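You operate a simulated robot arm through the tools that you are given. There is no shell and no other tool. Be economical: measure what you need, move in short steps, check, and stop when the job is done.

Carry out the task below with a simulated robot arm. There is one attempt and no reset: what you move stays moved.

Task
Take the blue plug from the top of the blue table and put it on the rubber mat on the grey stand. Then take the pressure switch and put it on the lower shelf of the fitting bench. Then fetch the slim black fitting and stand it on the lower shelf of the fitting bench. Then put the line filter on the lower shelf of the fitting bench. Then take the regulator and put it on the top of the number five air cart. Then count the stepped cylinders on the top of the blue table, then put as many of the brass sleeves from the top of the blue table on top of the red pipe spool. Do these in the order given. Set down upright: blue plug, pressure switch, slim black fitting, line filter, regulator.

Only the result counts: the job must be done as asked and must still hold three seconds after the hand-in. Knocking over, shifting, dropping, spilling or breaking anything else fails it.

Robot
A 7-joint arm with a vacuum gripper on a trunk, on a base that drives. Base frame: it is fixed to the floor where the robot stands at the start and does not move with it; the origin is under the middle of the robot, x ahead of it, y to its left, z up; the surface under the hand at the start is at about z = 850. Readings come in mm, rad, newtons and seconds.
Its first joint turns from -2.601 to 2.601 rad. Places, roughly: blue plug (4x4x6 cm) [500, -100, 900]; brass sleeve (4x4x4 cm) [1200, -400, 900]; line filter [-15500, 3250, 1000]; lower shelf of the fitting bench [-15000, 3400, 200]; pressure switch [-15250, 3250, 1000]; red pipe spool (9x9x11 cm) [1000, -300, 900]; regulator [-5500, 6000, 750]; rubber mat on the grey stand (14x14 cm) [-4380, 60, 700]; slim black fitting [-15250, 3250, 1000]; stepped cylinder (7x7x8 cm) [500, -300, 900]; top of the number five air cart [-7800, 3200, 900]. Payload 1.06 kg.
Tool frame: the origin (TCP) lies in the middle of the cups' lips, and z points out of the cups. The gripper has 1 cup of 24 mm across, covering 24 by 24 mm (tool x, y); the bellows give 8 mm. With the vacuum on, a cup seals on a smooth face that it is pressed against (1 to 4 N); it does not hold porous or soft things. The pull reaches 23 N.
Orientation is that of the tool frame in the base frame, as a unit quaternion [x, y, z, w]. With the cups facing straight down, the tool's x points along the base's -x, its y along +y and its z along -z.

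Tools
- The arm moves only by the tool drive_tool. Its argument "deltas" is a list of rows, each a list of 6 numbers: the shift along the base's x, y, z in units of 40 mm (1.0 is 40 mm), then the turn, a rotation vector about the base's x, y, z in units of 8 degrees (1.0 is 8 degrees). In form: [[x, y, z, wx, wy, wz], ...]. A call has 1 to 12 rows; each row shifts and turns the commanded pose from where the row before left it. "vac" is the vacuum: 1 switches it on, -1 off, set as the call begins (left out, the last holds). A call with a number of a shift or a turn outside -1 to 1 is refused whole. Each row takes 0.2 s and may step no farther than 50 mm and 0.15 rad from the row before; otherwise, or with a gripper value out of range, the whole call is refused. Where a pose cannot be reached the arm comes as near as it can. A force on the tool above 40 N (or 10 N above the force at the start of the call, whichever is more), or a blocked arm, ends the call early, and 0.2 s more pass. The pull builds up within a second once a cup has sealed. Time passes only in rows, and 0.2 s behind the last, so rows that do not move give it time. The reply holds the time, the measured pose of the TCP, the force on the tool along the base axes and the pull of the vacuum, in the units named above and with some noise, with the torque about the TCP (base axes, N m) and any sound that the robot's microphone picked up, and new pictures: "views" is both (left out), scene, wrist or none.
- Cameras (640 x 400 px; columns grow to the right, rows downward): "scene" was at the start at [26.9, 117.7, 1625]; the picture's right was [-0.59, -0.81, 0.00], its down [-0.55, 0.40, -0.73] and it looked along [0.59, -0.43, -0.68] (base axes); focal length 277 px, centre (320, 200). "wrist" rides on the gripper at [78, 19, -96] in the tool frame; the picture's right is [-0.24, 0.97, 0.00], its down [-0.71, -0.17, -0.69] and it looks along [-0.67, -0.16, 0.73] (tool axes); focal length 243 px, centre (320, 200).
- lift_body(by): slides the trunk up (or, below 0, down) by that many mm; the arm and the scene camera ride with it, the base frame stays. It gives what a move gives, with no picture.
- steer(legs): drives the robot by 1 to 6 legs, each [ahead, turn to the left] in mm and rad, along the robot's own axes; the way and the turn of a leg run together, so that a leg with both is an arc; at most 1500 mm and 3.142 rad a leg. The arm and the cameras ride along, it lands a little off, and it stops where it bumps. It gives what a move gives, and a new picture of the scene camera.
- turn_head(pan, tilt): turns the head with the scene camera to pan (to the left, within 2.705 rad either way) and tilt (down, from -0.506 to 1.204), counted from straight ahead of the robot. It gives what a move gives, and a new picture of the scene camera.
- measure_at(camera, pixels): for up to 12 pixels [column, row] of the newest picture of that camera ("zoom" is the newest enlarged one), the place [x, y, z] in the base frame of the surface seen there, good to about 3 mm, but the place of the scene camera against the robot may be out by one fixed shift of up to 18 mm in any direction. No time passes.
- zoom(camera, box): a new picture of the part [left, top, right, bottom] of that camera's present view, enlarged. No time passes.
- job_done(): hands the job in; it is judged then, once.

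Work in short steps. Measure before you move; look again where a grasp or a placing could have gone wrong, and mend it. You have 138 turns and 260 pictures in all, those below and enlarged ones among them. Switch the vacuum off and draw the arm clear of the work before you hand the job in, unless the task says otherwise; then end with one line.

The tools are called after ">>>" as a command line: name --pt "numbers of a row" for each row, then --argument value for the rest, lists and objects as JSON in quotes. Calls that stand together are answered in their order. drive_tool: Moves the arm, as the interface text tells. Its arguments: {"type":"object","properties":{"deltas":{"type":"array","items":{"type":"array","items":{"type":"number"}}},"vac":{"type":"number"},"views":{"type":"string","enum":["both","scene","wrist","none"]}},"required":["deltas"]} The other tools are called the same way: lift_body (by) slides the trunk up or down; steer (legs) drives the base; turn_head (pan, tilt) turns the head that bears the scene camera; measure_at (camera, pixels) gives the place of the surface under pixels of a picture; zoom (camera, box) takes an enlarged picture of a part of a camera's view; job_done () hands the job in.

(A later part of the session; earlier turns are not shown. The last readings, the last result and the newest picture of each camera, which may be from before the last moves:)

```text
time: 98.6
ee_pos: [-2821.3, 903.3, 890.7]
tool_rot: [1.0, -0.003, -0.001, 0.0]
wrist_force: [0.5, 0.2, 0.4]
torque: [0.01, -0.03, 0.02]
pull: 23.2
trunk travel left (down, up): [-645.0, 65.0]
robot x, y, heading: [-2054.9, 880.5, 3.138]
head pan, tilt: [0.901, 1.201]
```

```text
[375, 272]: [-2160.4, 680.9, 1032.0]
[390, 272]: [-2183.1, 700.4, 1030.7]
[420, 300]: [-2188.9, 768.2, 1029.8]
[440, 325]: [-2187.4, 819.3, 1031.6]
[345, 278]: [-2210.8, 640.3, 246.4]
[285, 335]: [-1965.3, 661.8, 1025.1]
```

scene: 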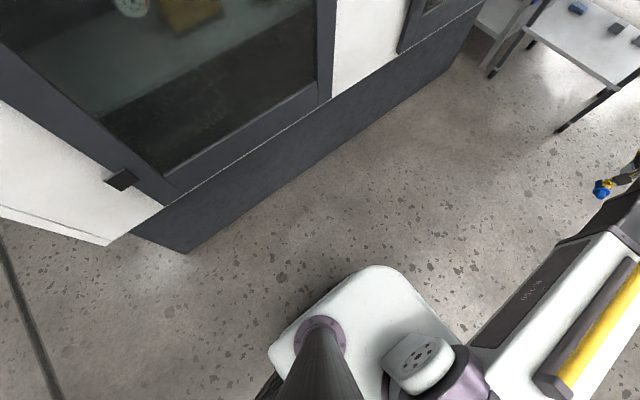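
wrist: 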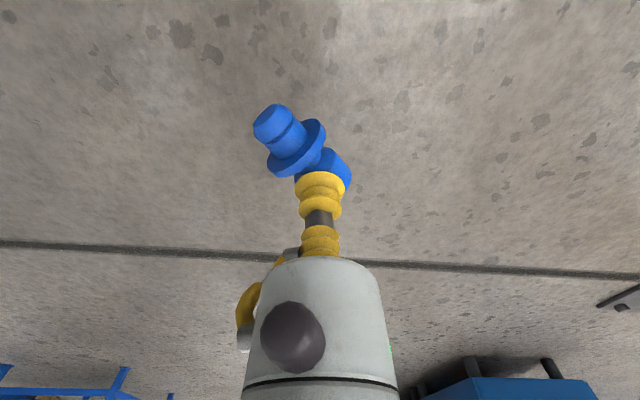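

I now yaw the tool about -16° to align the plug with the robot's heading, and look at it.

>>> drive_tool --pt "0 0 0.5 0 0 -1" --pt "0 0 0.5 0 0 -1" --pt "0 0 0.5 0 0 0" --views "wrist"

>>> zoom --camera "wrist" --box '[240, 80, 400, 220]'

>>> measure_at --camera "wrist" --pixels '[[263, 117], [267, 112], [259, 125], [280, 134], [302, 158], [336, 155], [346, 175]]'

```text
time: 99.4
ee_pos: [-2820.0, 903.5, 950.7]
tool_rot: [0.99, -0.143, 0.0, 0.0]
wrist_force: [-0.5, -0.1, -0.1]
torque: [-0.01, -0.02, 0.01]
pull: 23.0
trunk travel left (down, up): [-645.0, 65.0]
robot x, y, heading: [-2054.5, 883.6, 3.131]
head pan, tilt: [0.901, 1.201]
```

wrist: 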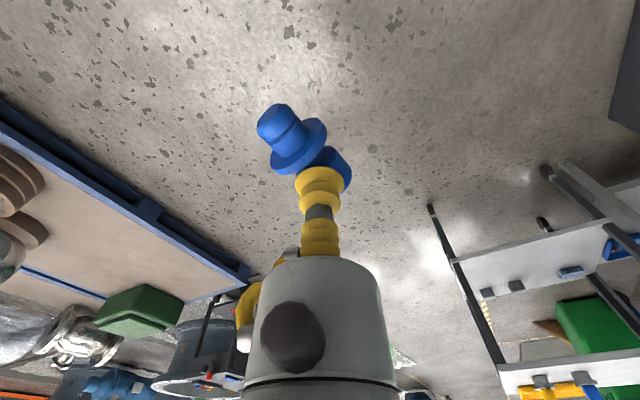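

```text
2.86 times, centred on (320, 150) of wrist
```

zoom: 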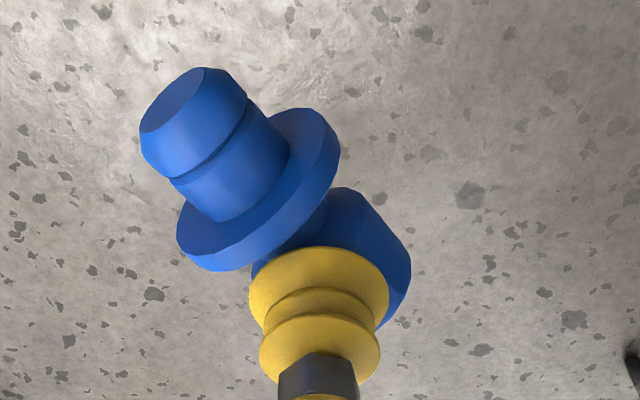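

```text
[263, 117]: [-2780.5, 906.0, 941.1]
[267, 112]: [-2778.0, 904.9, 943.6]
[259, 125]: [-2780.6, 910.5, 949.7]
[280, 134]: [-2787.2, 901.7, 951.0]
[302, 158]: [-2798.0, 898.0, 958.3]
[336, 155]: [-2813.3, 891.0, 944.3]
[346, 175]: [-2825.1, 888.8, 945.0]
```

The plug's axis now lines up with the heading, with the head pointing away and about 10° low. I pitch the tool forward so that it points horizontally away from the robot with the head up.

>>> drive_tool --pt "0 0 0 0 1 0" --pt "0 0 0 0 1 0" --pt "0 0 0 0 1 0" --pt "0 0 0 0 1 0" --pt "0 0 0 0 1 0" --pt "0 0 0 0 1 0" --pt "0 0 0 0 1 0" --pt "0 0 0 0 1 0" --pt "0 0 0 0 1 0" --pt "0 0 0 0 1 0" --pt "0 0 0 0 1 0" --pt "0 0 0 0 0.5 0"

```text
time: 102.0
ee_pos: [-2819.4, 898.0, 948.9]
tool_rot: [0.795, -0.105, -0.59, 0.097]
wrist_force: [-0.1, 0.3, -0.1]
torque: [-0.01, -0.05, -0.03]
pull: 23.0
out of reach, approached as far as the arm can: row 10, 11, 12
trunk travel left (down, up): [-645.0, 65.0]
robot x, y, heading: [-2055.0, 888.5, 3.136]
head pan, tilt: [0.901, 1.201]
```

scene: 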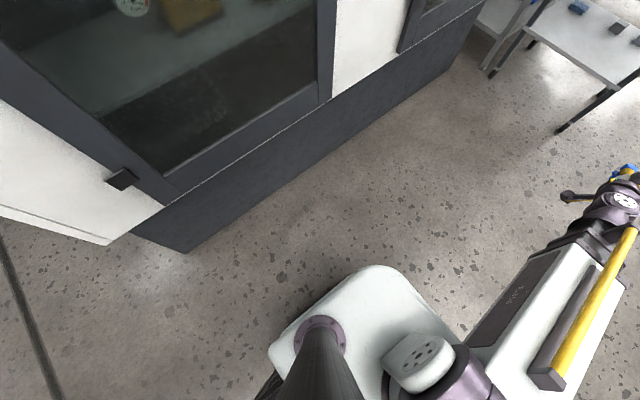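
wrist: 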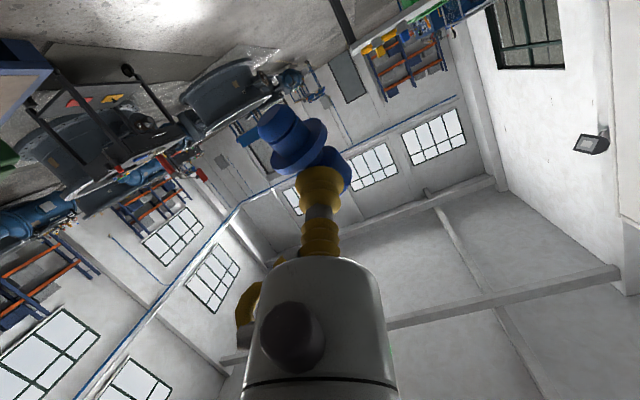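

The arm stops at about 72° of pitch. A higher tool relative to the trunk should give more wrist range, so I raise the tool 240 mm and continue the pitch.

>>> drive_tool --pt "0 0 1 0 0 0" --pt "0 0 1 0 0 0" --pt "0 0 1 0 0 0" --pt "0 0 1 0 0 0" --pt "0 0 1 0 0 0" --pt "0 0 1 0 0 0" --views "none"

```text
time: 103.4
ee_pos: [-2822.0, 897.7, 1189.8]
tool_rot: [0.795, -0.105, -0.59, 0.096]
wrist_force: [0.3, 0.3, -0.1]
torque: [0.0, -0.05, -0.01]
pull: 23.1
trunk travel left (down, up): [-645.0, 65.0]
robot x, y, heading: [-2055.7, 880.6, 3.131]
head pan, tilt: [0.901, 1.201]
```

I continue pitching here.

>>> drive_tool --pt "0 0 0 0 1 0" --pt "0 0 0 0 1 0" --pt "0 0 0 0 1 0" --views "wrist"

```text
time: 104.2
ee_pos: [-2822.3, 893.9, 1190.3]
tool_rot: [-0.694, 0.078, 0.706, -0.119]
wrist_force: [-0.1, 0.5, 0.3]
torque: [-0.03, -0.04, -0.03]
pull: 22.8
out of reach, approached as far as the arm can: row 3
trunk travel left (down, up): [-645.0, 65.0]
robot x, y, heading: [-2055.1, 886.0, 3.138]
head pan, tilt: [0.901, 1.201]
```

wrist: 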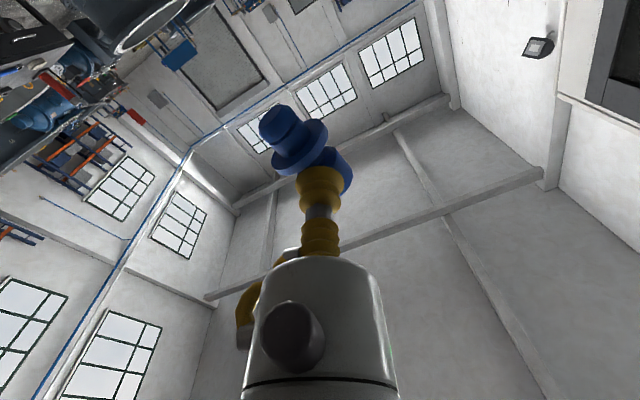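

The pitch is now 91°. I measure the plug's points to see its tilt.

>>> zoom --camera "wrist" --box '[240, 80, 400, 220]'

>>> measure_at --camera "wrist" --pixels '[[268, 114], [275, 106], [263, 123], [283, 137], [297, 172], [300, 160], [327, 135], [320, 130], [340, 158], [349, 180]]'

```text
2.86 times, centred on (320, 150) of wrist
```

zoom: 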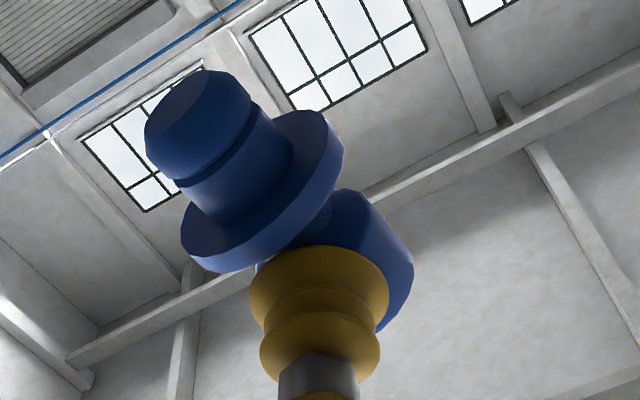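

```text
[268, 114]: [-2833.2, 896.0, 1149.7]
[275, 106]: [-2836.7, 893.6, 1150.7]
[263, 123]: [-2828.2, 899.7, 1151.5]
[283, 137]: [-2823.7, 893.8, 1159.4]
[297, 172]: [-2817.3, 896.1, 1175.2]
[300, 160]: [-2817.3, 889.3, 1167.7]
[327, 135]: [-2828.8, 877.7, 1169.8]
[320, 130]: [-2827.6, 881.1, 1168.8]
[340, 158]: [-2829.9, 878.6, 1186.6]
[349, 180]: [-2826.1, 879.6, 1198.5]
```

The plug is nearly vertical, leaning about 6° forward, and its bottom is 40 mm below the TCP. I raise a little more to gain the last pitch.

>>> drive_tool --pt "0 0 1 0 0 0" --pt "0 0 1 0 0 0" --pt "0 0 0 0 0.8 0" --views "none"

>>> steer --legs '[[0, 0.342]]'

>>> steer --legs '[[1050, 0], [0, -0.342]]'

>>> turn_head --pan 0.1 --tilt 0.7

```text
time: 105.0
ee_pos: [-2821.3, 892.5, 1270.6]
tool_rot: [-0.662, 0.071, 0.735, -0.126]
wrist_force: [-0.1, 1.1, 0.5]
torque: [-0.01, -0.03, 0.0]
pull: 22.3
trunk travel left (down, up): [-645.0, 65.0]
robot x, y, heading: [-2052.3, 885.3, 3.137]
head pan, tilt: [0.901, 1.201]
```

```text
time: 106.5
ee_pos: [-2780.3, 637.7, 1271.6]
tool_rot: [-0.665, -0.042, 0.703, -0.247]
wrist_force: [-0.2, -0.2, 0.5]
torque: [0.0, -0.04, 0.0]
pull: 23.1
trunk travel left (down, up): [-645.0, 65.0]
robot x, y, heading: [-2052.8, 882.9, -2.812]
head pan, tilt: [0.901, 1.201]
```

scene: 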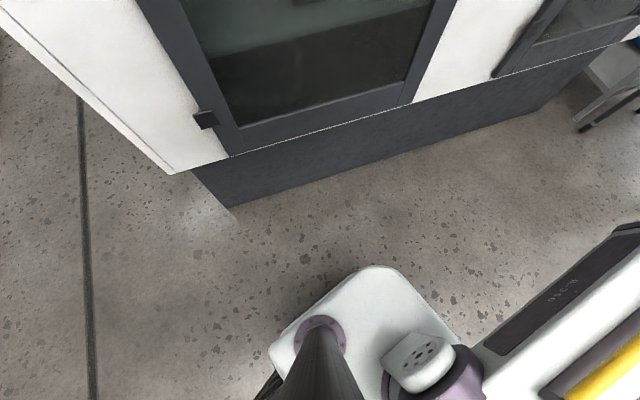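

```text
time: 112.9
ee_pos: [-3812.3, 538.6, 1270.6]
tool_rot: [-0.663, 0.068, 0.734, -0.128]
wrist_force: [-0.8, -0.5, 0.2]
torque: [0.03, -0.03, 0.03]
pull: 23.1
trunk travel left (down, up): [-645.0, 65.0]
robot x, y, heading: [-3042.3, 535.5, -3.135]
head pan, tilt: [0.901, 1.201]
```

scene: 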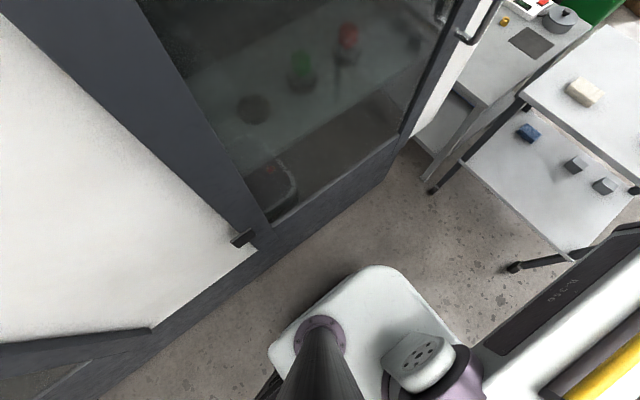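

```text
time: 114.1
ee_pos: [-3811.8, 537.8, 1271.6]
tool_rot: [-0.663, 0.069, 0.734, -0.128]
wrist_force: [-0.4, -1.0, -0.1]
torque: [-0.01, -0.04, 0.0]
pull: 23.5
trunk travel left (down, up): [-645.0, 65.0]
robot x, y, heading: [-3047.0, 535.7, -3.141]
head pan, tilt: [0.099, 0.7]
```

scene: 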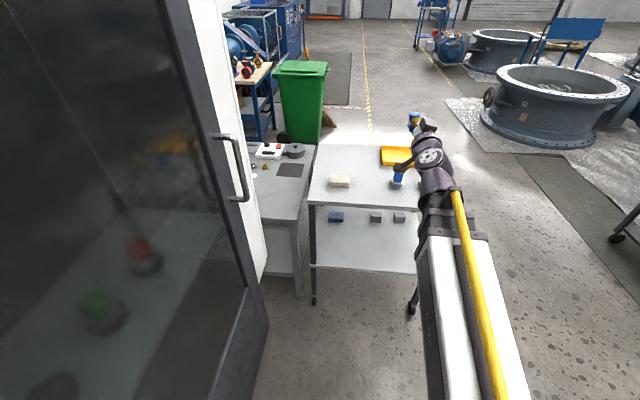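

The cart's front edge is at row ~205 and the mat at (290,170). I measure the cart's edge and top, its items, and the mat.

>>> measure_at --camera "scene" --pixels '[[340, 206], [340, 200], [400, 207], [370, 195], [340, 182], [397, 180], [277, 163], [302, 165], [275, 176], [300, 177], [285, 210], [315, 206]]'

>>> zoom --camera "scene" --box '[230, 100, 450, 240]'

```text
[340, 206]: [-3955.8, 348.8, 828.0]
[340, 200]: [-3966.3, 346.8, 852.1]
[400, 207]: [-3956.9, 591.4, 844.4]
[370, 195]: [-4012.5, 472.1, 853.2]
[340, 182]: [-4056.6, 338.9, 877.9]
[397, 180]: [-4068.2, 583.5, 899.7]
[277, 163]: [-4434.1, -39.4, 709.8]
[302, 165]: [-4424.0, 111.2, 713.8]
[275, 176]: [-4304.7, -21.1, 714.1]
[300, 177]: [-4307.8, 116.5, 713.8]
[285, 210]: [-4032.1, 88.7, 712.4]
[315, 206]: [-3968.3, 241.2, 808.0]
```

```text
2.86 times, centred on (340, 170) of scene
```

zoom: 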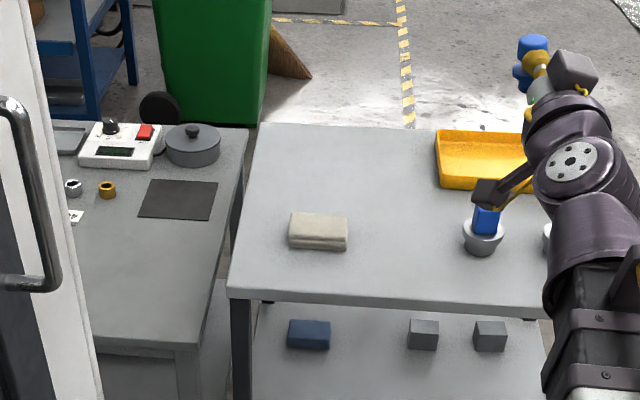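

I choose the free spot at about (-4000,465) near the cart's front edge. I shift the arm 70 mm in y and drive 170 mm ahead, still high up.

>>> drive_tool --pt "0 -0.9 0 0 0 0" --pt "0 -0.9 0 0 0 0" --views "none"

>>> steer --legs '[[170, 0]]'

>>> lift_body --by -330

>>> turn_head --pan 0.1 --tilt 0.6

>>> zoom --camera "scene" --box '[280, 120, 500, 280]'

```text
time: 114.7
ee_pos: [-3811.9, 459.8, 1271.4]
tool_rot: [-0.659, 0.11, 0.721, -0.184]
wrist_force: [0.7, 0.4, -0.7]
torque: [0.02, -0.06, 0.06]
pull: 23.0
trunk travel left (down, up): [-645.0, 65.0]
robot x, y, heading: [-3044.2, 536.5, -3.145]
head pan, tilt: [0.099, 0.7]
```

```text
time: 116.1
ee_pos: [-3977.7, 463.6, 1271.5]
tool_rot: [-0.663, 0.068, 0.734, -0.128]
wrist_force: [-0.1, 0.2, -0.4]
torque: [-0.01, -0.05, 0.0]
pull: 22.7
trunk travel left (down, up): [-645.0, 65.0]
robot x, y, heading: [-3211.1, 530.3, -3.143]
head pan, tilt: [0.099, 0.7]
```

scene: 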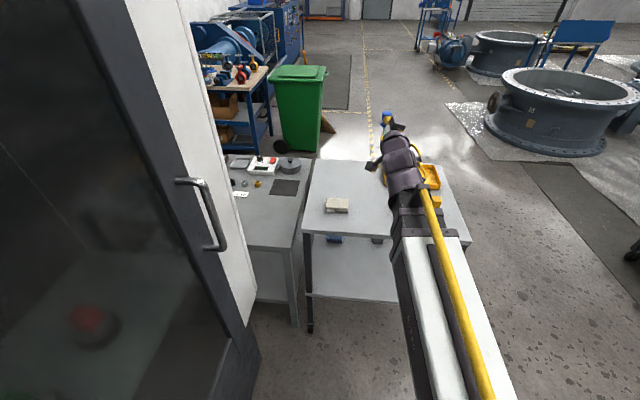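

```text
time: 119.4
ee_pos: [-3976.7, 463.6, 942.1]
tool_rot: [-0.663, 0.068, 0.734, -0.128]
wrist_force: [1.0, -0.9, -0.5]
torque: [0.04, -0.02, 0.03]
pull: 23.1
trunk travel left (down, up): [-315.0, 395.0]
robot x, y, heading: [-3212.0, 531.8, -3.14]
head pan, tilt: [0.099, 0.7]
```

```text
time: 120.0
ee_pos: [-3977.1, 464.1, 940.7]
tool_rot: [-0.663, 0.069, 0.734, -0.128]
wrist_force: [0.1, 1.0, -0.3]
torque: [0.0, -0.07, 0.04]
pull: 23.0
trunk travel left (down, up): [-315.0, 395.0]
robot x, y, heading: [-3210.6, 535.2, -3.144]
head pan, tilt: [0.099, 0.6]
```

scene: 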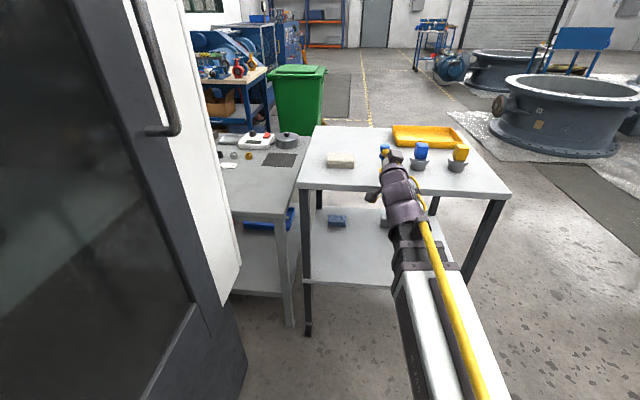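

```text
2.50 times, centred on (390, 200) of scene
```

zoom: 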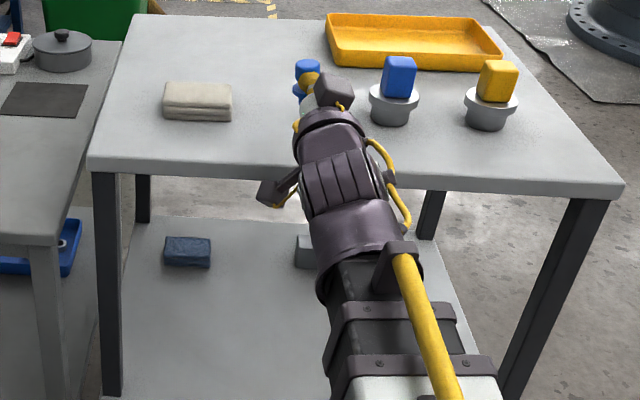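

The plug hangs above the free front part of the cart. I lower it 50 mm and check its uprightness in the wrist view.

>>> drive_tool --pt "0 0 -0.6 0 0 0" --pt "0 0 -0.65 0 0 0"

>>> zoom --camera "scene" --box '[340, 120, 440, 200]'

>>> measure_at --camera "wrist" --pixels '[[268, 114], [275, 106], [263, 123], [283, 137], [297, 172], [300, 160], [327, 135], [340, 158], [349, 180]]'

```text
time: 120.6
ee_pos: [-3978.0, 463.9, 898.1]
tool_rot: [-0.661, 0.096, 0.727, -0.159]
wrist_force: [-0.4, 0.7, -0.1]
torque: [0.05, -0.02, -0.01]
pull: 23.1
out of reach, approached as far as the arm can: row 2
trunk travel left (down, up): [-315.0, 395.0]
robot x, y, heading: [-3211.1, 533.8, -3.136]
head pan, tilt: [0.099, 0.6]
```

scene: 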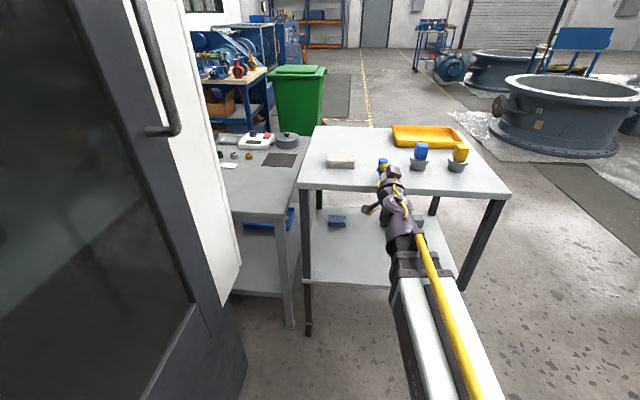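
wrist: 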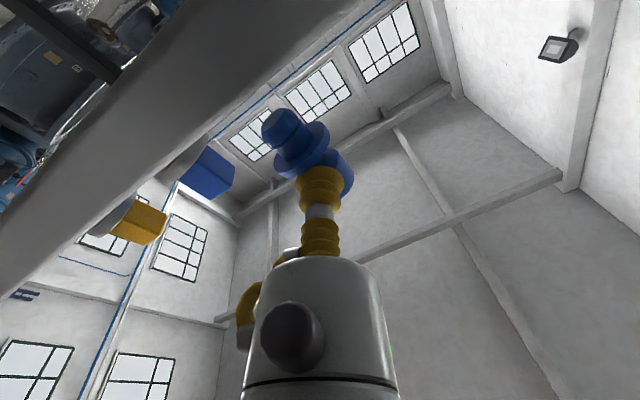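

```text
5.00 times, centred on (390, 160) of scene
```

zoom: 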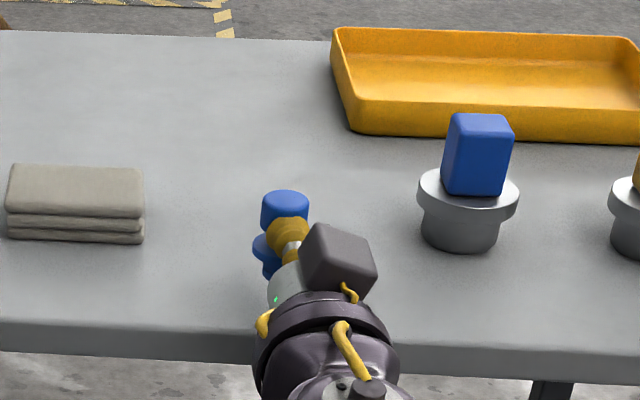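

```text
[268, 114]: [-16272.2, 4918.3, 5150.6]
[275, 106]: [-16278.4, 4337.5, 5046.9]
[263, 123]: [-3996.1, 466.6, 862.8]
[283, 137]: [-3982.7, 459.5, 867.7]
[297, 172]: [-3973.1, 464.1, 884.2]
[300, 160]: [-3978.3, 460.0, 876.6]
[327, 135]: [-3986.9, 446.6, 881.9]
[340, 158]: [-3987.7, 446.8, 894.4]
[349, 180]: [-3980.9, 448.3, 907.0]
```

The wrist range limits going lower with the arm, so I'll use the trunk. I first check the plug's tilt in the wrist picture.

>>> zoom --camera "wrist" --box '[240, 80, 400, 220]'

>>> measure_at --camera "wrist" --pixels '[[272, 120], [278, 113], [267, 126], [276, 126], [290, 140], [280, 150], [305, 130], [300, 178], [329, 140], [280, 140], [276, 160], [322, 124]]'

```text
2.86 times, centred on (320, 150) of wrist
```

zoom: 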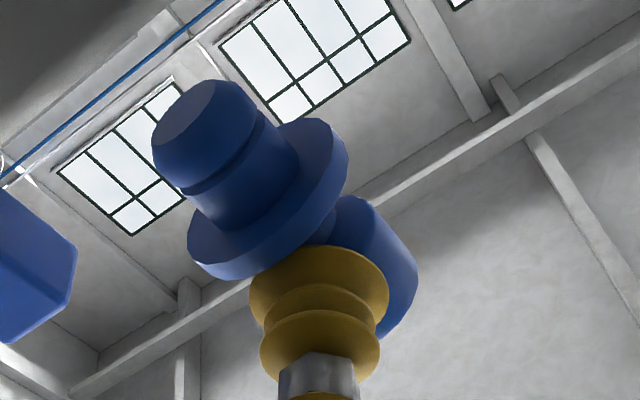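

```text
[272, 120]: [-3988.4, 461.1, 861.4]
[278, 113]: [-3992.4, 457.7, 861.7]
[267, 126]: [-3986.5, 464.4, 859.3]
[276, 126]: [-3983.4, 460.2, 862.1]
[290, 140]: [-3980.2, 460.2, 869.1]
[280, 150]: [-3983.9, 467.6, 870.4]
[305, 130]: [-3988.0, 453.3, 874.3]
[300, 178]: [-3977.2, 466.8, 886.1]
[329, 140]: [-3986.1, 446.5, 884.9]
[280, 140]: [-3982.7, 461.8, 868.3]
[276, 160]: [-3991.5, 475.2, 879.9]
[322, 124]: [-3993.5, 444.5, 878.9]
```

The plug is upright within a few degrees, with its bottom at z≈861 above the cart top ≈840. I lower the trunk carefully while watching the force.

>>> lift_body --by -15

>>> lift_body --by -4

>>> lift_body --by -3

```text
time: 121.3
ee_pos: [-3977.6, 462.1, 883.0]
tool_rot: [-0.663, 0.069, 0.734, -0.128]
wrist_force: [0.4, 0.5, -0.7]
torque: [0.02, 0.01, 0.01]
pull: 23.4
trunk travel left (down, up): [-300.0, 410.0]
robot x, y, heading: [-3210.2, 535.7, -3.141]
head pan, tilt: [0.099, 0.6]
```

```text
time: 121.8
ee_pos: [-3976.9, 464.6, 879.8]
tool_rot: [-0.663, 0.069, 0.734, -0.129]
wrist_force: [-0.6, -0.7, 0.3]
torque: [-0.04, -0.03, -0.01]
pull: 22.4
trunk travel left (down, up): [-296.0, 414.0]
robot x, y, heading: [-3213.0, 532.4, -3.136]
head pan, tilt: [0.099, 0.6]
```

```text
time: 122.3
ee_pos: [-3976.6, 463.9, 877.8]
tool_rot: [-0.663, 0.069, 0.734, -0.13]
wrist_force: [-0.1, -0.9, 2.8]
torque: [-0.01, 0.0, -0.01]
pull: 22.7
trunk travel left (down, up): [-293.0, 417.0]
robot x, y, heading: [-3213.3, 530.8, -3.137]
head pan, tilt: [0.099, 0.6]
```

Contact (2.8 N). I seat it one more mm, release, and check before drawing back.

>>> lift_body --by -1

>>> drive_tool --pt "0 0 0 0 0 0" --pt "0 0 0 0 0 0" --pt "0 0 0 0 0 0" --pt "0 0 0 0 0 0" --vac -1

>>> zoom --camera "scene" --box '[340, 120, 440, 200]'

```text
time: 122.8
ee_pos: [-3977.5, 464.1, 876.1]
tool_rot: [-0.662, 0.07, 0.735, -0.128]
wrist_force: [1.5, 0.3, 6.2]
torque: [0.01, -0.03, 0.01]
pull: 22.5
trunk travel left (down, up): [-292.0, 418.0]
robot x, y, heading: [-3210.1, 535.5, -3.14]
head pan, tilt: [0.099, 0.6]
```

```text
time: 123.8
ee_pos: [-3976.8, 463.5, 875.3]
tool_rot: [-0.663, 0.069, 0.734, -0.127]
wrist_force: [-0.4, -0.1, 0.5]
torque: [0.05, 0.02, 0.02]
pull: 0.0
trunk travel left (down, up): [-292.0, 418.0]
robot x, y, heading: [-3212.0, 533.4, -3.139]
head pan, tilt: [0.099, 0.6]
```

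scene: 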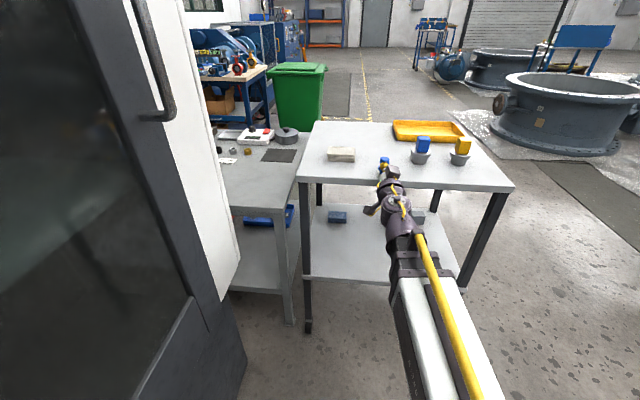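
wrist: 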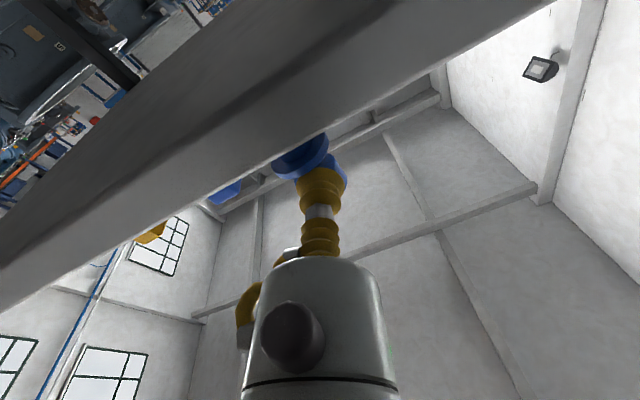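

```text
5.00 times, centred on (390, 160) of scene
```

zoom: 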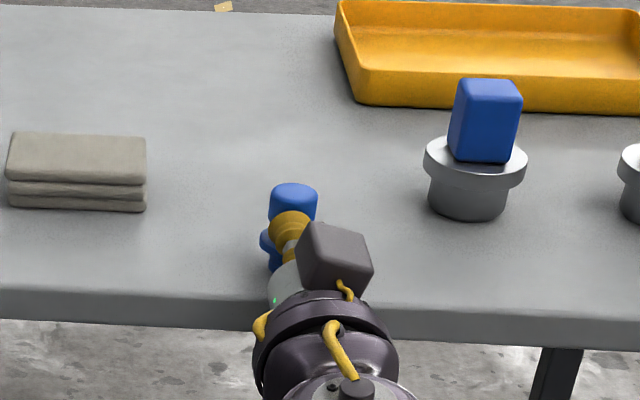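

The plug stands upright. I back straight away with the base.

>>> steer --legs '[[-200, 0]]'

>>> zoom --camera "scene" --box '[340, 120, 440, 200]'

```text
time: 125.4
ee_pos: [-3777.1, 465.5, 875.1]
tool_rot: [-0.663, 0.069, 0.734, -0.127]
wrist_force: [-0.8, -0.7, 0.8]
torque: [0.0, 0.01, -0.01]
pull: 0.1
trunk travel left (down, up): [-292.0, 418.0]
robot x, y, heading: [-3011.2, 533.4, -3.139]
head pan, tilt: [0.099, 0.6]
```

scene: 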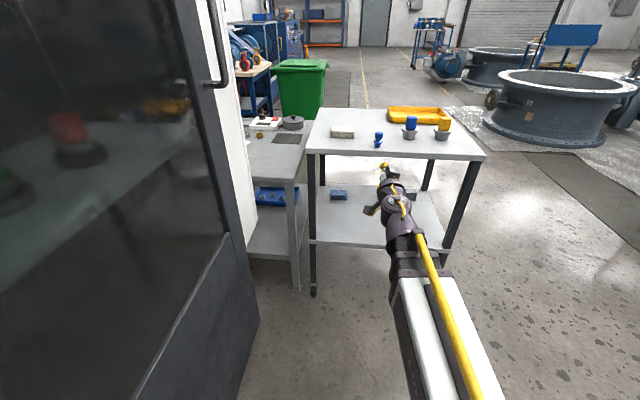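

```text
5.00 times, centred on (390, 160) of scene
```

zoom: 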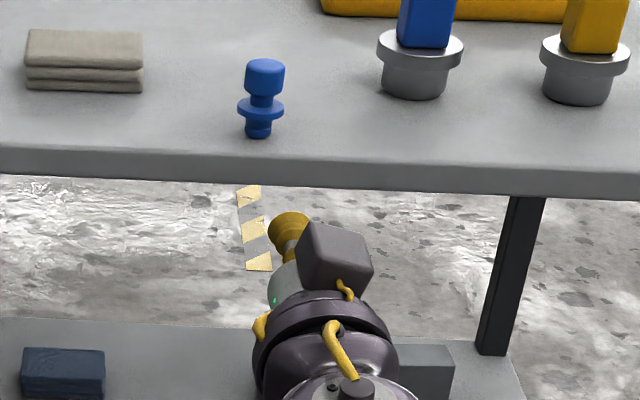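

The plug stands well. I raise the trunk and pitch the tool back down.

>>> lift_body --by 350

>>> drive_tool --pt "0 0 0 0 -1 0" --pt "0 0 0 0 -1 0" --pt "0 0 0 0 -1 0" --pt "0 0 0 0 -1 0" --pt "0 0 0 0 -1 0" --pt "0 0 0 0 -1 0" --pt "0 0 0 0 -1 0" --pt "0 0 0 0 -1 0" --pt "0 0 0 0 -1 0" --pt "0 0 0 0 -1 0" --pt "0 0 0 0 -1 0" --pt "0 0 0 0 -1 0" --views "none"

```text
time: 128.8
ee_pos: [-3775.9, 465.9, 1226.4]
tool_rot: [-0.663, 0.07, 0.734, -0.126]
wrist_force: [-1.2, 0.2, 0.0]
torque: [0.02, 0.03, -0.02]
pull: 0.0
trunk travel left (down, up): [-642.0, 68.0]
robot x, y, heading: [-3010.6, 536.6, -3.145]
head pan, tilt: [0.099, 0.6]
```

```text
time: 131.4
ee_pos: [-3779.6, 481.4, 1232.2]
tool_rot: [0.986, -0.146, -0.084, 0.002]
wrist_force: [0.3, -0.1, -0.1]
torque: [0.02, 0.05, 0.02]
pull: 0.1
out of reach, approached as far as the arm can: row 1, 2
trunk travel left (down, up): [-642.0, 68.0]
robot x, y, heading: [-3009.3, 536.8, -3.14]
head pan, tilt: [0.099, 0.6]
```

I finish levelling the tool and drive 220 mm ahead so the tool is over the plug.

>>> drive_tool --pt "0 0 0 0 -1 0" --pt "0 0 0 0 -0.2 0.5" --pt "0 0 0 0 0 0.8" --pt "0 0 0 0 0 0.8" --views "none"

>>> steer --legs '[[220, 0]]'

>>> drive_tool --pt "0 -0.5 -0.9 0 0 0" --pt "0 0 -0.9 0 0 0" --pt "0 0 -0.9 0 0 0" --views "wrist"

```text
time: 132.4
ee_pos: [-3779.8, 481.0, 1230.0]
tool_rot: [1.0, 0.0, -0.004, -0.01]
wrist_force: [-0.5, 0.5, 1.1]
torque: [0.01, 0.03, 0.02]
pull: 0.1
trunk travel left (down, up): [-642.0, 68.0]
robot x, y, heading: [-3010.7, 532.3, -3.135]
head pan, tilt: [0.099, 0.6]
```

```text
time: 134.1
ee_pos: [-3997.1, 480.9, 1229.0]
tool_rot: [1.0, 0.001, -0.004, -0.008]
wrist_force: [0.8, 0.3, 0.2]
torque: [-0.01, 0.04, -0.01]
pull: 0.0
trunk travel left (down, up): [-642.0, 68.0]
robot x, y, heading: [-3233.2, 534.6, -3.142]
head pan, tilt: [0.099, 0.6]
```

scene: 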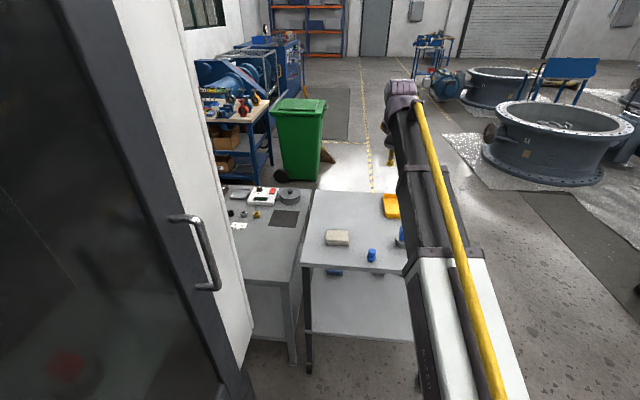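

```text
time: 134.9
ee_pos: [-3997.4, 461.2, 1121.1]
tool_rot: [1.0, 0.001, -0.004, -0.009]
wrist_force: [-0.1, -0.5, -0.2]
torque: [0.01, 0.03, 0.01]
pull: 0.0
trunk travel left (down, up): [-642.0, 68.0]
robot x, y, heading: [-3226.7, 530.9, -3.141]
head pan, tilt: [0.099, 0.6]
```

wrist: 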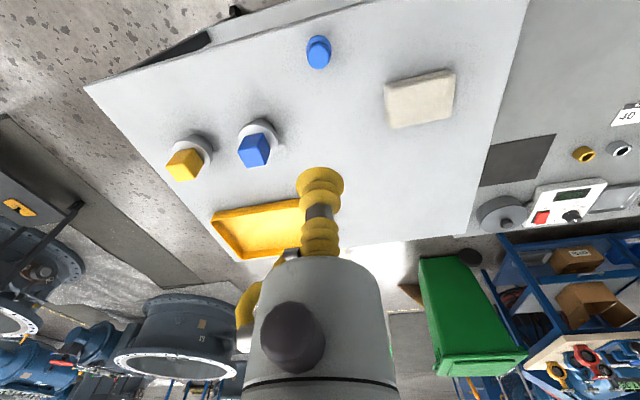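

The wrist view shows the plug top at (319,53) and the mat at (516,160). I measure both.

>>> measure_at --camera "wrist" --pixels '[[319, 48], [319, 54], [313, 53], [325, 53], [319, 60], [490, 150], [553, 137], [540, 180], [483, 184], [516, 161], [400, 60], [350, 60]]'

>>> zoom --camera "wrist" --box '[284, 30, 354, 80]'

```text
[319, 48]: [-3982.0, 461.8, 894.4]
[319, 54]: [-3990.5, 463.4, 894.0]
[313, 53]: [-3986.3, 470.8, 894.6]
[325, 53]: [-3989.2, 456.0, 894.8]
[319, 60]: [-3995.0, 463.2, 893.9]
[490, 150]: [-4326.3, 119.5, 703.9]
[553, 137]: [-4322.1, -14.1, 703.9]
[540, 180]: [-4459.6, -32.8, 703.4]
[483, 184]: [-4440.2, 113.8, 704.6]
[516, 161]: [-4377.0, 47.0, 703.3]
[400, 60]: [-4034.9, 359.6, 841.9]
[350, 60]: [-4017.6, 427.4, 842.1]
```

```text
8.00 times, centred on (319, 55) of wrist
```

zoom: 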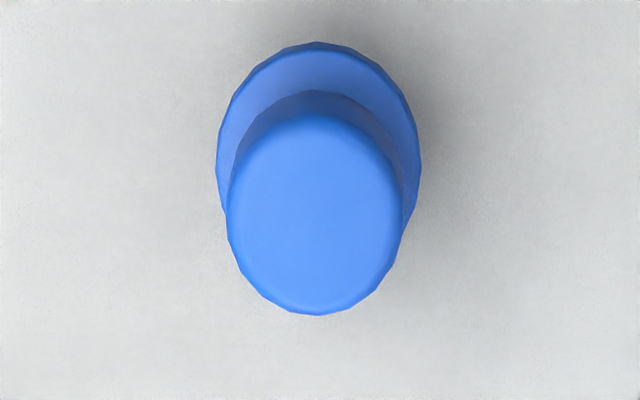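

Plug top centre is at (-3992,463,894). I centre over it and descend onto it with the vacuum on.

>>> drive_tool --pt "0.13 0.04 -1 0 0 0" --pt "0 0 -1 0 0 0" --pt "0 0 -1 0 0 0" --pt "0 0 -1 0 0 0" --pt "0 0 -1 0 0 0" --pt "0 0 -0.45 0 0 0" --pt "0 0 -0.15 0 0 0" --pt "0 0 -0.1 0 0 0" --pt "0 0 0 0 0 0" --pt "0 0 0 0 0 0" --vac 1 --views "wrist"

```text
time: 137.1
ee_pos: [-3991.2, 461.7, 894.0]
tool_rot: [1.0, 0.001, -0.003, -0.009]
wrist_force: [-0.2, 0.3, 0.6]
torque: [0.01, 0.0, 0.01]
pull: 0.0
trunk travel left (down, up): [-642.0, 68.0]
robot x, y, heading: [-3225.4, 532.9, -3.143]
head pan, tilt: [0.099, 0.6]
```

wrist: 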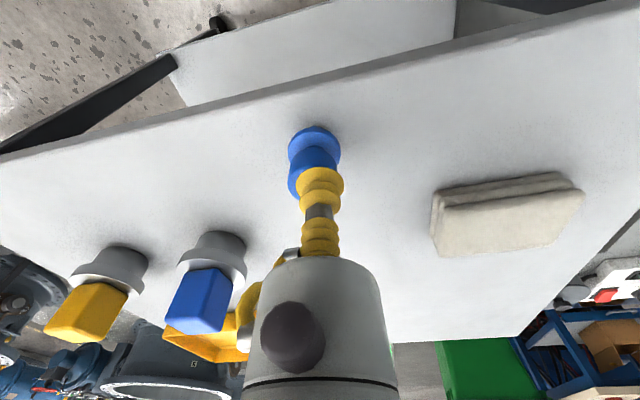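

Not sealed yet and the plug sits a little left (about +3 mm in y). I correct this and press slightly more.

>>> drive_tool --pt "0 0.08 0 0 0 0" --pt "0 0 -0.06 0 0 0" --pt "0 0 -0.05 0 0 0" --pt "0 0 0 0 0 0" --pt "0 0 0 0 0 0" --views "wrist"

```text
time: 138.3
ee_pos: [-3991.0, 465.0, 890.6]
tool_rot: [1.0, 0.001, -0.004, -0.009]
wrist_force: [-1.9, -0.4, 12.5]
torque: [0.03, 0.04, 0.01]
pull: 22.9
trunk travel left (down, up): [-642.0, 68.0]
robot x, y, heading: [-3229.4, 531.1, -3.139]
head pan, tilt: [0.099, 0.6]
```

wrist: 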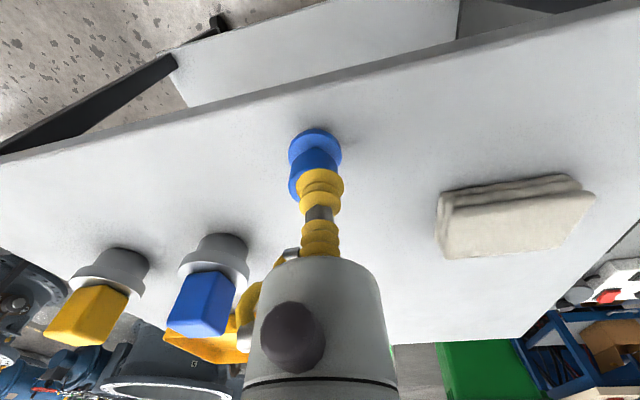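

Sealed (22.9). I lift, turn left 0.41 rad and drive ahead toward the mat, checking the pull.

>>> drive_tool --pt "0 0 0.3 0 0 0" --pt "0 0 0.7 0 0 0" --pt "0 0 1 0 0 0" --pt "0 0 1 0 0 0" --pt "0 0 1 0 0 0" --pt "0 0 1 0 0 0" --views "none"

>>> steer --legs '[[0, 0.41]]'

>>> steer --legs '[[330, 0]]'

>>> drive_tool --pt "0 0 0 0 0 0" --views "wrist"

```text
time: 139.7
ee_pos: [-3991.6, 464.3, 1088.5]
tool_rot: [1.0, 0.0, -0.004, -0.009]
wrist_force: [0.3, -0.8, 0.0]
torque: [0.01, 0.01, 0.01]
pull: 22.7
trunk travel left (down, up): [-642.0, 68.0]
robot x, y, heading: [-3227.0, 530.5, -3.139]
head pan, tilt: [0.099, 0.6]
```

```text
time: 141.3
ee_pos: [-3902.8, 168.7, 1088.6]
tool_rot: [0.979, 0.202, -0.005, -0.007]
wrist_force: [-0.3, -0.3, -0.7]
torque: [0.07, 0.01, 0.0]
pull: 22.5
trunk travel left (down, up): [-642.0, 68.0]
robot x, y, heading: [-3227.8, 533.5, -2.735]
head pan, tilt: [0.099, 0.6]
```

scene: 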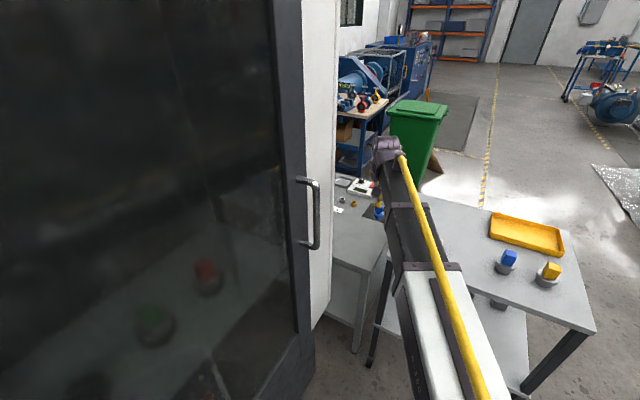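

```text
time: 143.5
ee_pos: [-4207.5, 36.2, 1088.0]
tool_rot: [0.979, 0.202, -0.005, -0.008]
wrist_force: [1.0, 0.8, -0.3]
torque: [0.02, 0.01, -0.02]
pull: 23.3
trunk travel left (down, up): [-642.0, 68.0]
robot x, y, heading: [-3536.1, 398.1, -2.734]
head pan, tilt: [0.099, 0.6]
```

scene: 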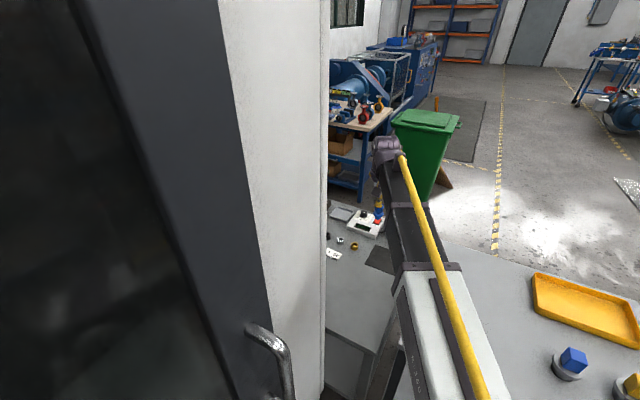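

```text
time: 143.9
ee_pos: [-4208.3, 34.8, 1088.3]
tool_rot: [0.979, 0.203, -0.005, -0.008]
wrist_force: [-0.2, 0.1, 0.3]
torque: [0.01, -0.03, 0.0]
pull: 23.0
trunk travel left (down, up): [-642.0, 68.0]
robot x, y, heading: [-3538.2, 403.0, -2.731]
head pan, tilt: [0.099, 0.6]
```

wrist: 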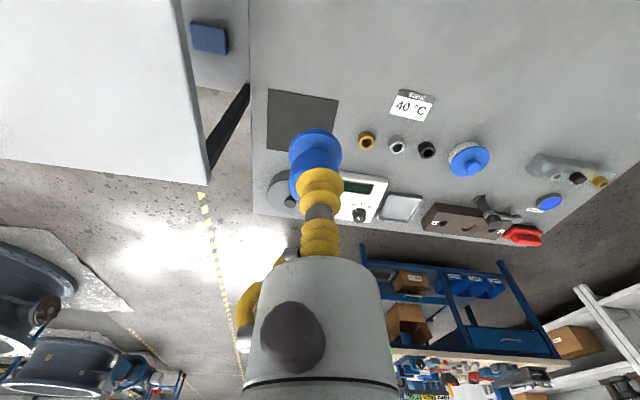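

The mat shows at (300,118). I measure its corners.

>>> measure_at --camera "wrist" --pixels '[[269, 91], [336, 100], [268, 148], [333, 127], [280, 110], [283, 177], [290, 205], [350, 205], [255, 100]]'

```text
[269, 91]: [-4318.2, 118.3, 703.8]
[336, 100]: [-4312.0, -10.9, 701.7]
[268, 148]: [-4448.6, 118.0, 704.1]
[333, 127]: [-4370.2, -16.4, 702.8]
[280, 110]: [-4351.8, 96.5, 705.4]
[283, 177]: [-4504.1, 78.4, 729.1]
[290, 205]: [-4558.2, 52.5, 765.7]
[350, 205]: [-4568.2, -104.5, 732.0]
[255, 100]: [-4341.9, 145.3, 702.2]
```

Mat centre is (-4382,53,704). I move over it and descend to just above.

>>> drive_tool --pt "-0.87 0.09 0 0 0 0" --pt "-0.87 0.09 0 0 0 0" --pt "-0.87 0.09 -0.5 0 0 0" --pt "-0.87 0.09 -0.8 0 0 0" --pt "-0.87 0.09 -0.9 0 0 0" --pt "0 0 -0.9 0 0 0" --pt "0 0 -0.9 0 0 0" --pt "0 0 -0.9 0 0 0" --pt "0 0 -0.9 0 0 0" --pt "0 0 -0.9 0 0 0" --pt "0 0 -0.6 0 0 0" --views "both"

```text
refused: row 5 steps farther than a row can; nothing moved
```

Row 5 stepped too far, so I spread it out.

>>> drive_tool --pt "-0.87 0.09 0 0 0 0" --pt "-0.87 0.09 0 0 0 0" --pt "-0.87 0.09 -0.5 0 0 0" --pt "-0.87 0.09 -0.7 0 0 0" --pt "-0.87 0.09 -0.7 0 0 0" --pt "0 0 -1 0 0 0" --pt "0 0 -1 0 0 0" --pt "0 0 -1 0 0 0" --pt "0 0 -1 0 0 0" --pt "0 0 -1 0 0 0" --pt "0 0 -0.6 0 0 0" --views "both"

```text
time: 146.3
ee_pos: [-4382.2, 50.9, 787.1]
tool_rot: [0.979, 0.202, -0.006, -0.008]
wrist_force: [0.4, 0.1, 0.0]
torque: [-0.01, -0.01, 0.02]
pull: 22.7
trunk travel left (down, up): [-642.0, 68.0]
robot x, y, heading: [-3535.6, 401.0, -2.729]
head pan, tilt: [0.099, 0.6]
```

scene: 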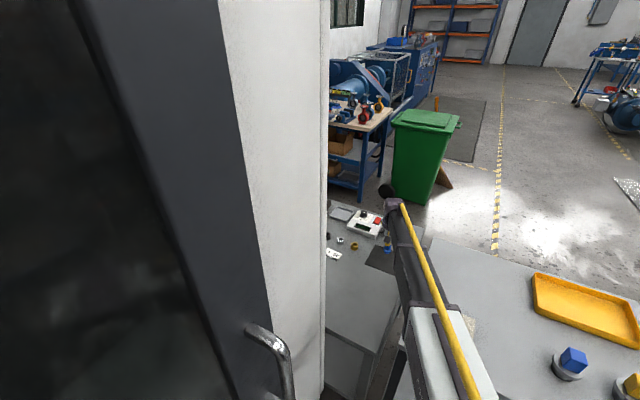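
wrist: 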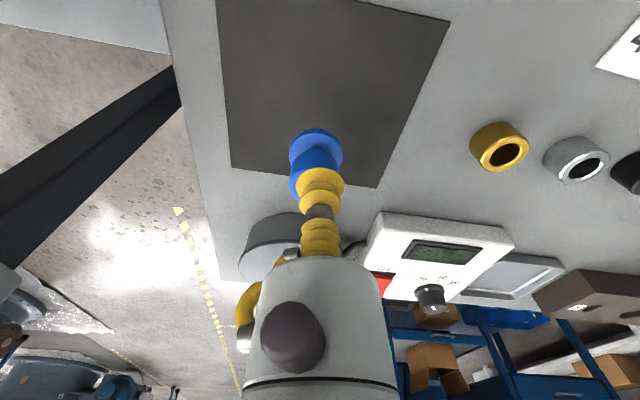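

The plug is over the mat. I lower in small steps until contact.

>>> drive_tool --pt "0 0 -0.5 0 0 0" --pt "0 0 -0.2 0 0 0" --pt "0 0 -0.07 0 0 0" --pt "0 0 -0.05 0 0 0" --pt "0 0 0 0 0 0" --views "none"

>>> drive_tool --pt "0 0 -0.04 0 0 0" --pt "0 0 0 0 0 0" --views "none"

```text
time: 147.5
ee_pos: [-4382.5, 52.4, 755.1]
tool_rot: [0.979, 0.203, -0.005, -0.007]
wrist_force: [0.6, -0.5, -0.8]
torque: [0.05, 0.02, -0.04]
pull: 22.4
trunk travel left (down, up): [-642.0, 68.0]
robot x, y, heading: [-3535.9, 400.1, -2.732]
head pan, tilt: [0.099, 0.6]
```

```text
time: 148.1
ee_pos: [-4382.0, 51.9, 755.3]
tool_rot: [0.979, 0.203, -0.005, -0.008]
wrist_force: [0.0, 0.2, 1.7]
torque: [0.03, 0.0, 0.01]
pull: 22.9
trunk travel left (down, up): [-642.0, 68.0]
robot x, y, heading: [-3536.8, 405.9, -2.731]
head pan, tilt: [0.099, 0.6]
```

Light contact (1.7 N) is felt. I seat one more mm and release, then rise.

>>> drive_tool --pt "0 0 -0.03 0 0 0" --pt "0 0 0 0 0 0" --views "none"

>>> drive_tool --pt "0 0 0 0 0 0" --pt "0 0 0 0 0 0" --pt "0 0 0 0 0 0" --pt "0 0 0.1 0 0 0" --pt "0 0 0.3 0 0 0" --pt "0 0 0.8 0 0 0" --pt "0 0 1 0 0 0" --pt "0 0 1 0 0 0" --pt "0 0 1 0 0 0" --pt "0 0 1 0 0 0" --pt "0 0 1 0 0 0" --pt "0 0 1 0 0 0" --vac -1 --views "wrist"

```text
time: 148.7
ee_pos: [-4381.8, 53.2, 753.6]
tool_rot: [0.979, 0.203, -0.006, -0.007]
wrist_force: [-0.4, -1.1, 6.9]
torque: [-0.06, 0.03, 0.01]
pull: 22.8
trunk travel left (down, up): [-642.0, 68.0]
robot x, y, heading: [-3534.5, 399.7, -2.728]
head pan, tilt: [0.099, 0.6]
```

```text
time: 151.3
ee_pos: [-4380.1, 53.3, 1040.9]
tool_rot: [0.979, 0.203, -0.005, -0.008]
wrist_force: [-0.2, 0.8, 0.7]
torque: [-0.02, -0.02, 0.0]
pull: 0.0
trunk travel left (down, up): [-642.0, 68.0]
robot x, y, heading: [-3532.5, 399.5, -2.73]
head pan, tilt: [0.099, 0.6]
```

wrist: 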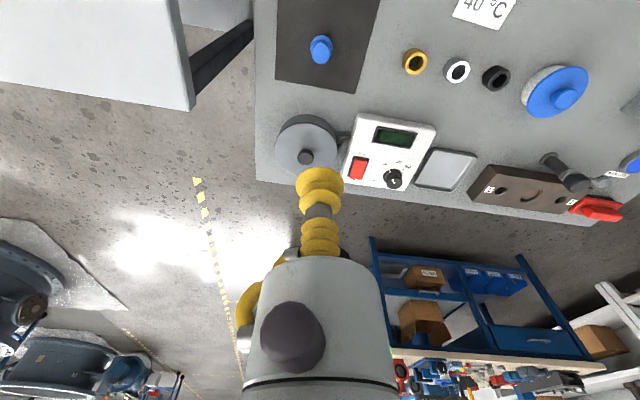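

The plug stands on the mat. I retract the arm and back out, then survey the aisle toward -x.

>>> drive_tool --pt "0.8 0.35 0.5 0 0 0" --pt "0.8 0.35 0.5 0 0 0" --pt "0.8 0.35 0 0 0 0" --pt "0.8 0.35 0 0 0 0" --pt "0.8 0.35 0 0 0 0" --pt "0.8 0.35 0 0 0 0" --pt "0.8 0.35 0 0 0 0" --pt "0.8 0.35 0 0 0 0" --views "none"

>>> steer --legs '[[-700, 0], [0, -0.9], [800, 0]]'

>>> turn_head --pan 0.4 --tilt 0.3

```text
time: 153.1
ee_pos: [-4126.7, 165.6, 1080.6]
tool_rot: [0.979, 0.203, -0.007, -0.008]
wrist_force: [0.8, 0.1, -0.2]
torque: [0.01, 0.01, -0.01]
pull: 0.1
trunk travel left (down, up): [-642.0, 68.0]
robot x, y, heading: [-3534.5, 402.7, -2.732]
head pan, tilt: [0.099, 0.6]
```

```text
time: 163.1
ee_pos: [-4149.1, 1355.6, 1082.7]
tool_rot: [0.971, -0.238, -0.002, -0.009]
wrist_force: [0.5, 0.4, -0.4]
torque: [-0.01, 0.0, 0.02]
pull: 0.0
trunk travel left (down, up): [-642.0, 68.0]
robot x, y, heading: [-3594.8, 1046.0, 2.665]
head pan, tilt: [0.099, 0.6]
```

scene: 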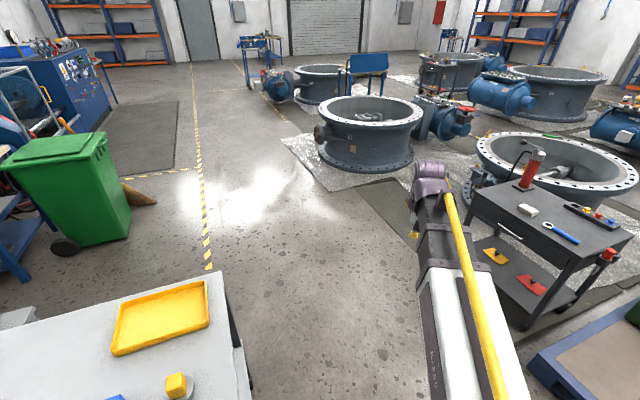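

```text
time: 163.9
ee_pos: [-4148.4, 1355.5, 1081.9]
tool_rot: [0.971, -0.238, -0.001, -0.009]
wrist_force: [-0.6, 0.7, 0.3]
torque: [-0.01, 0.03, -0.01]
pull: 0.1
trunk travel left (down, up): [-642.0, 68.0]
robot x, y, heading: [-3593.7, 1044.4, 2.666]
head pan, tilt: [0.4, 0.3]
```

scene: 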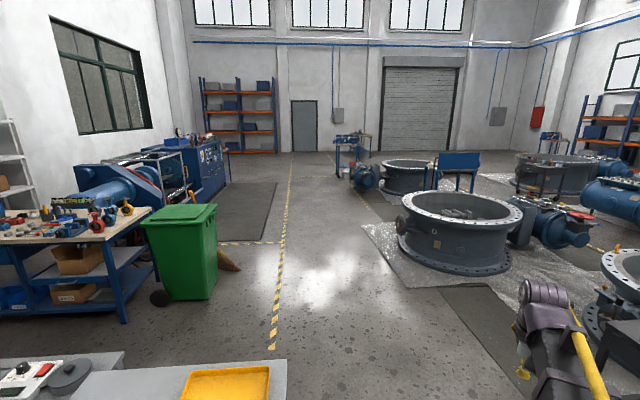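

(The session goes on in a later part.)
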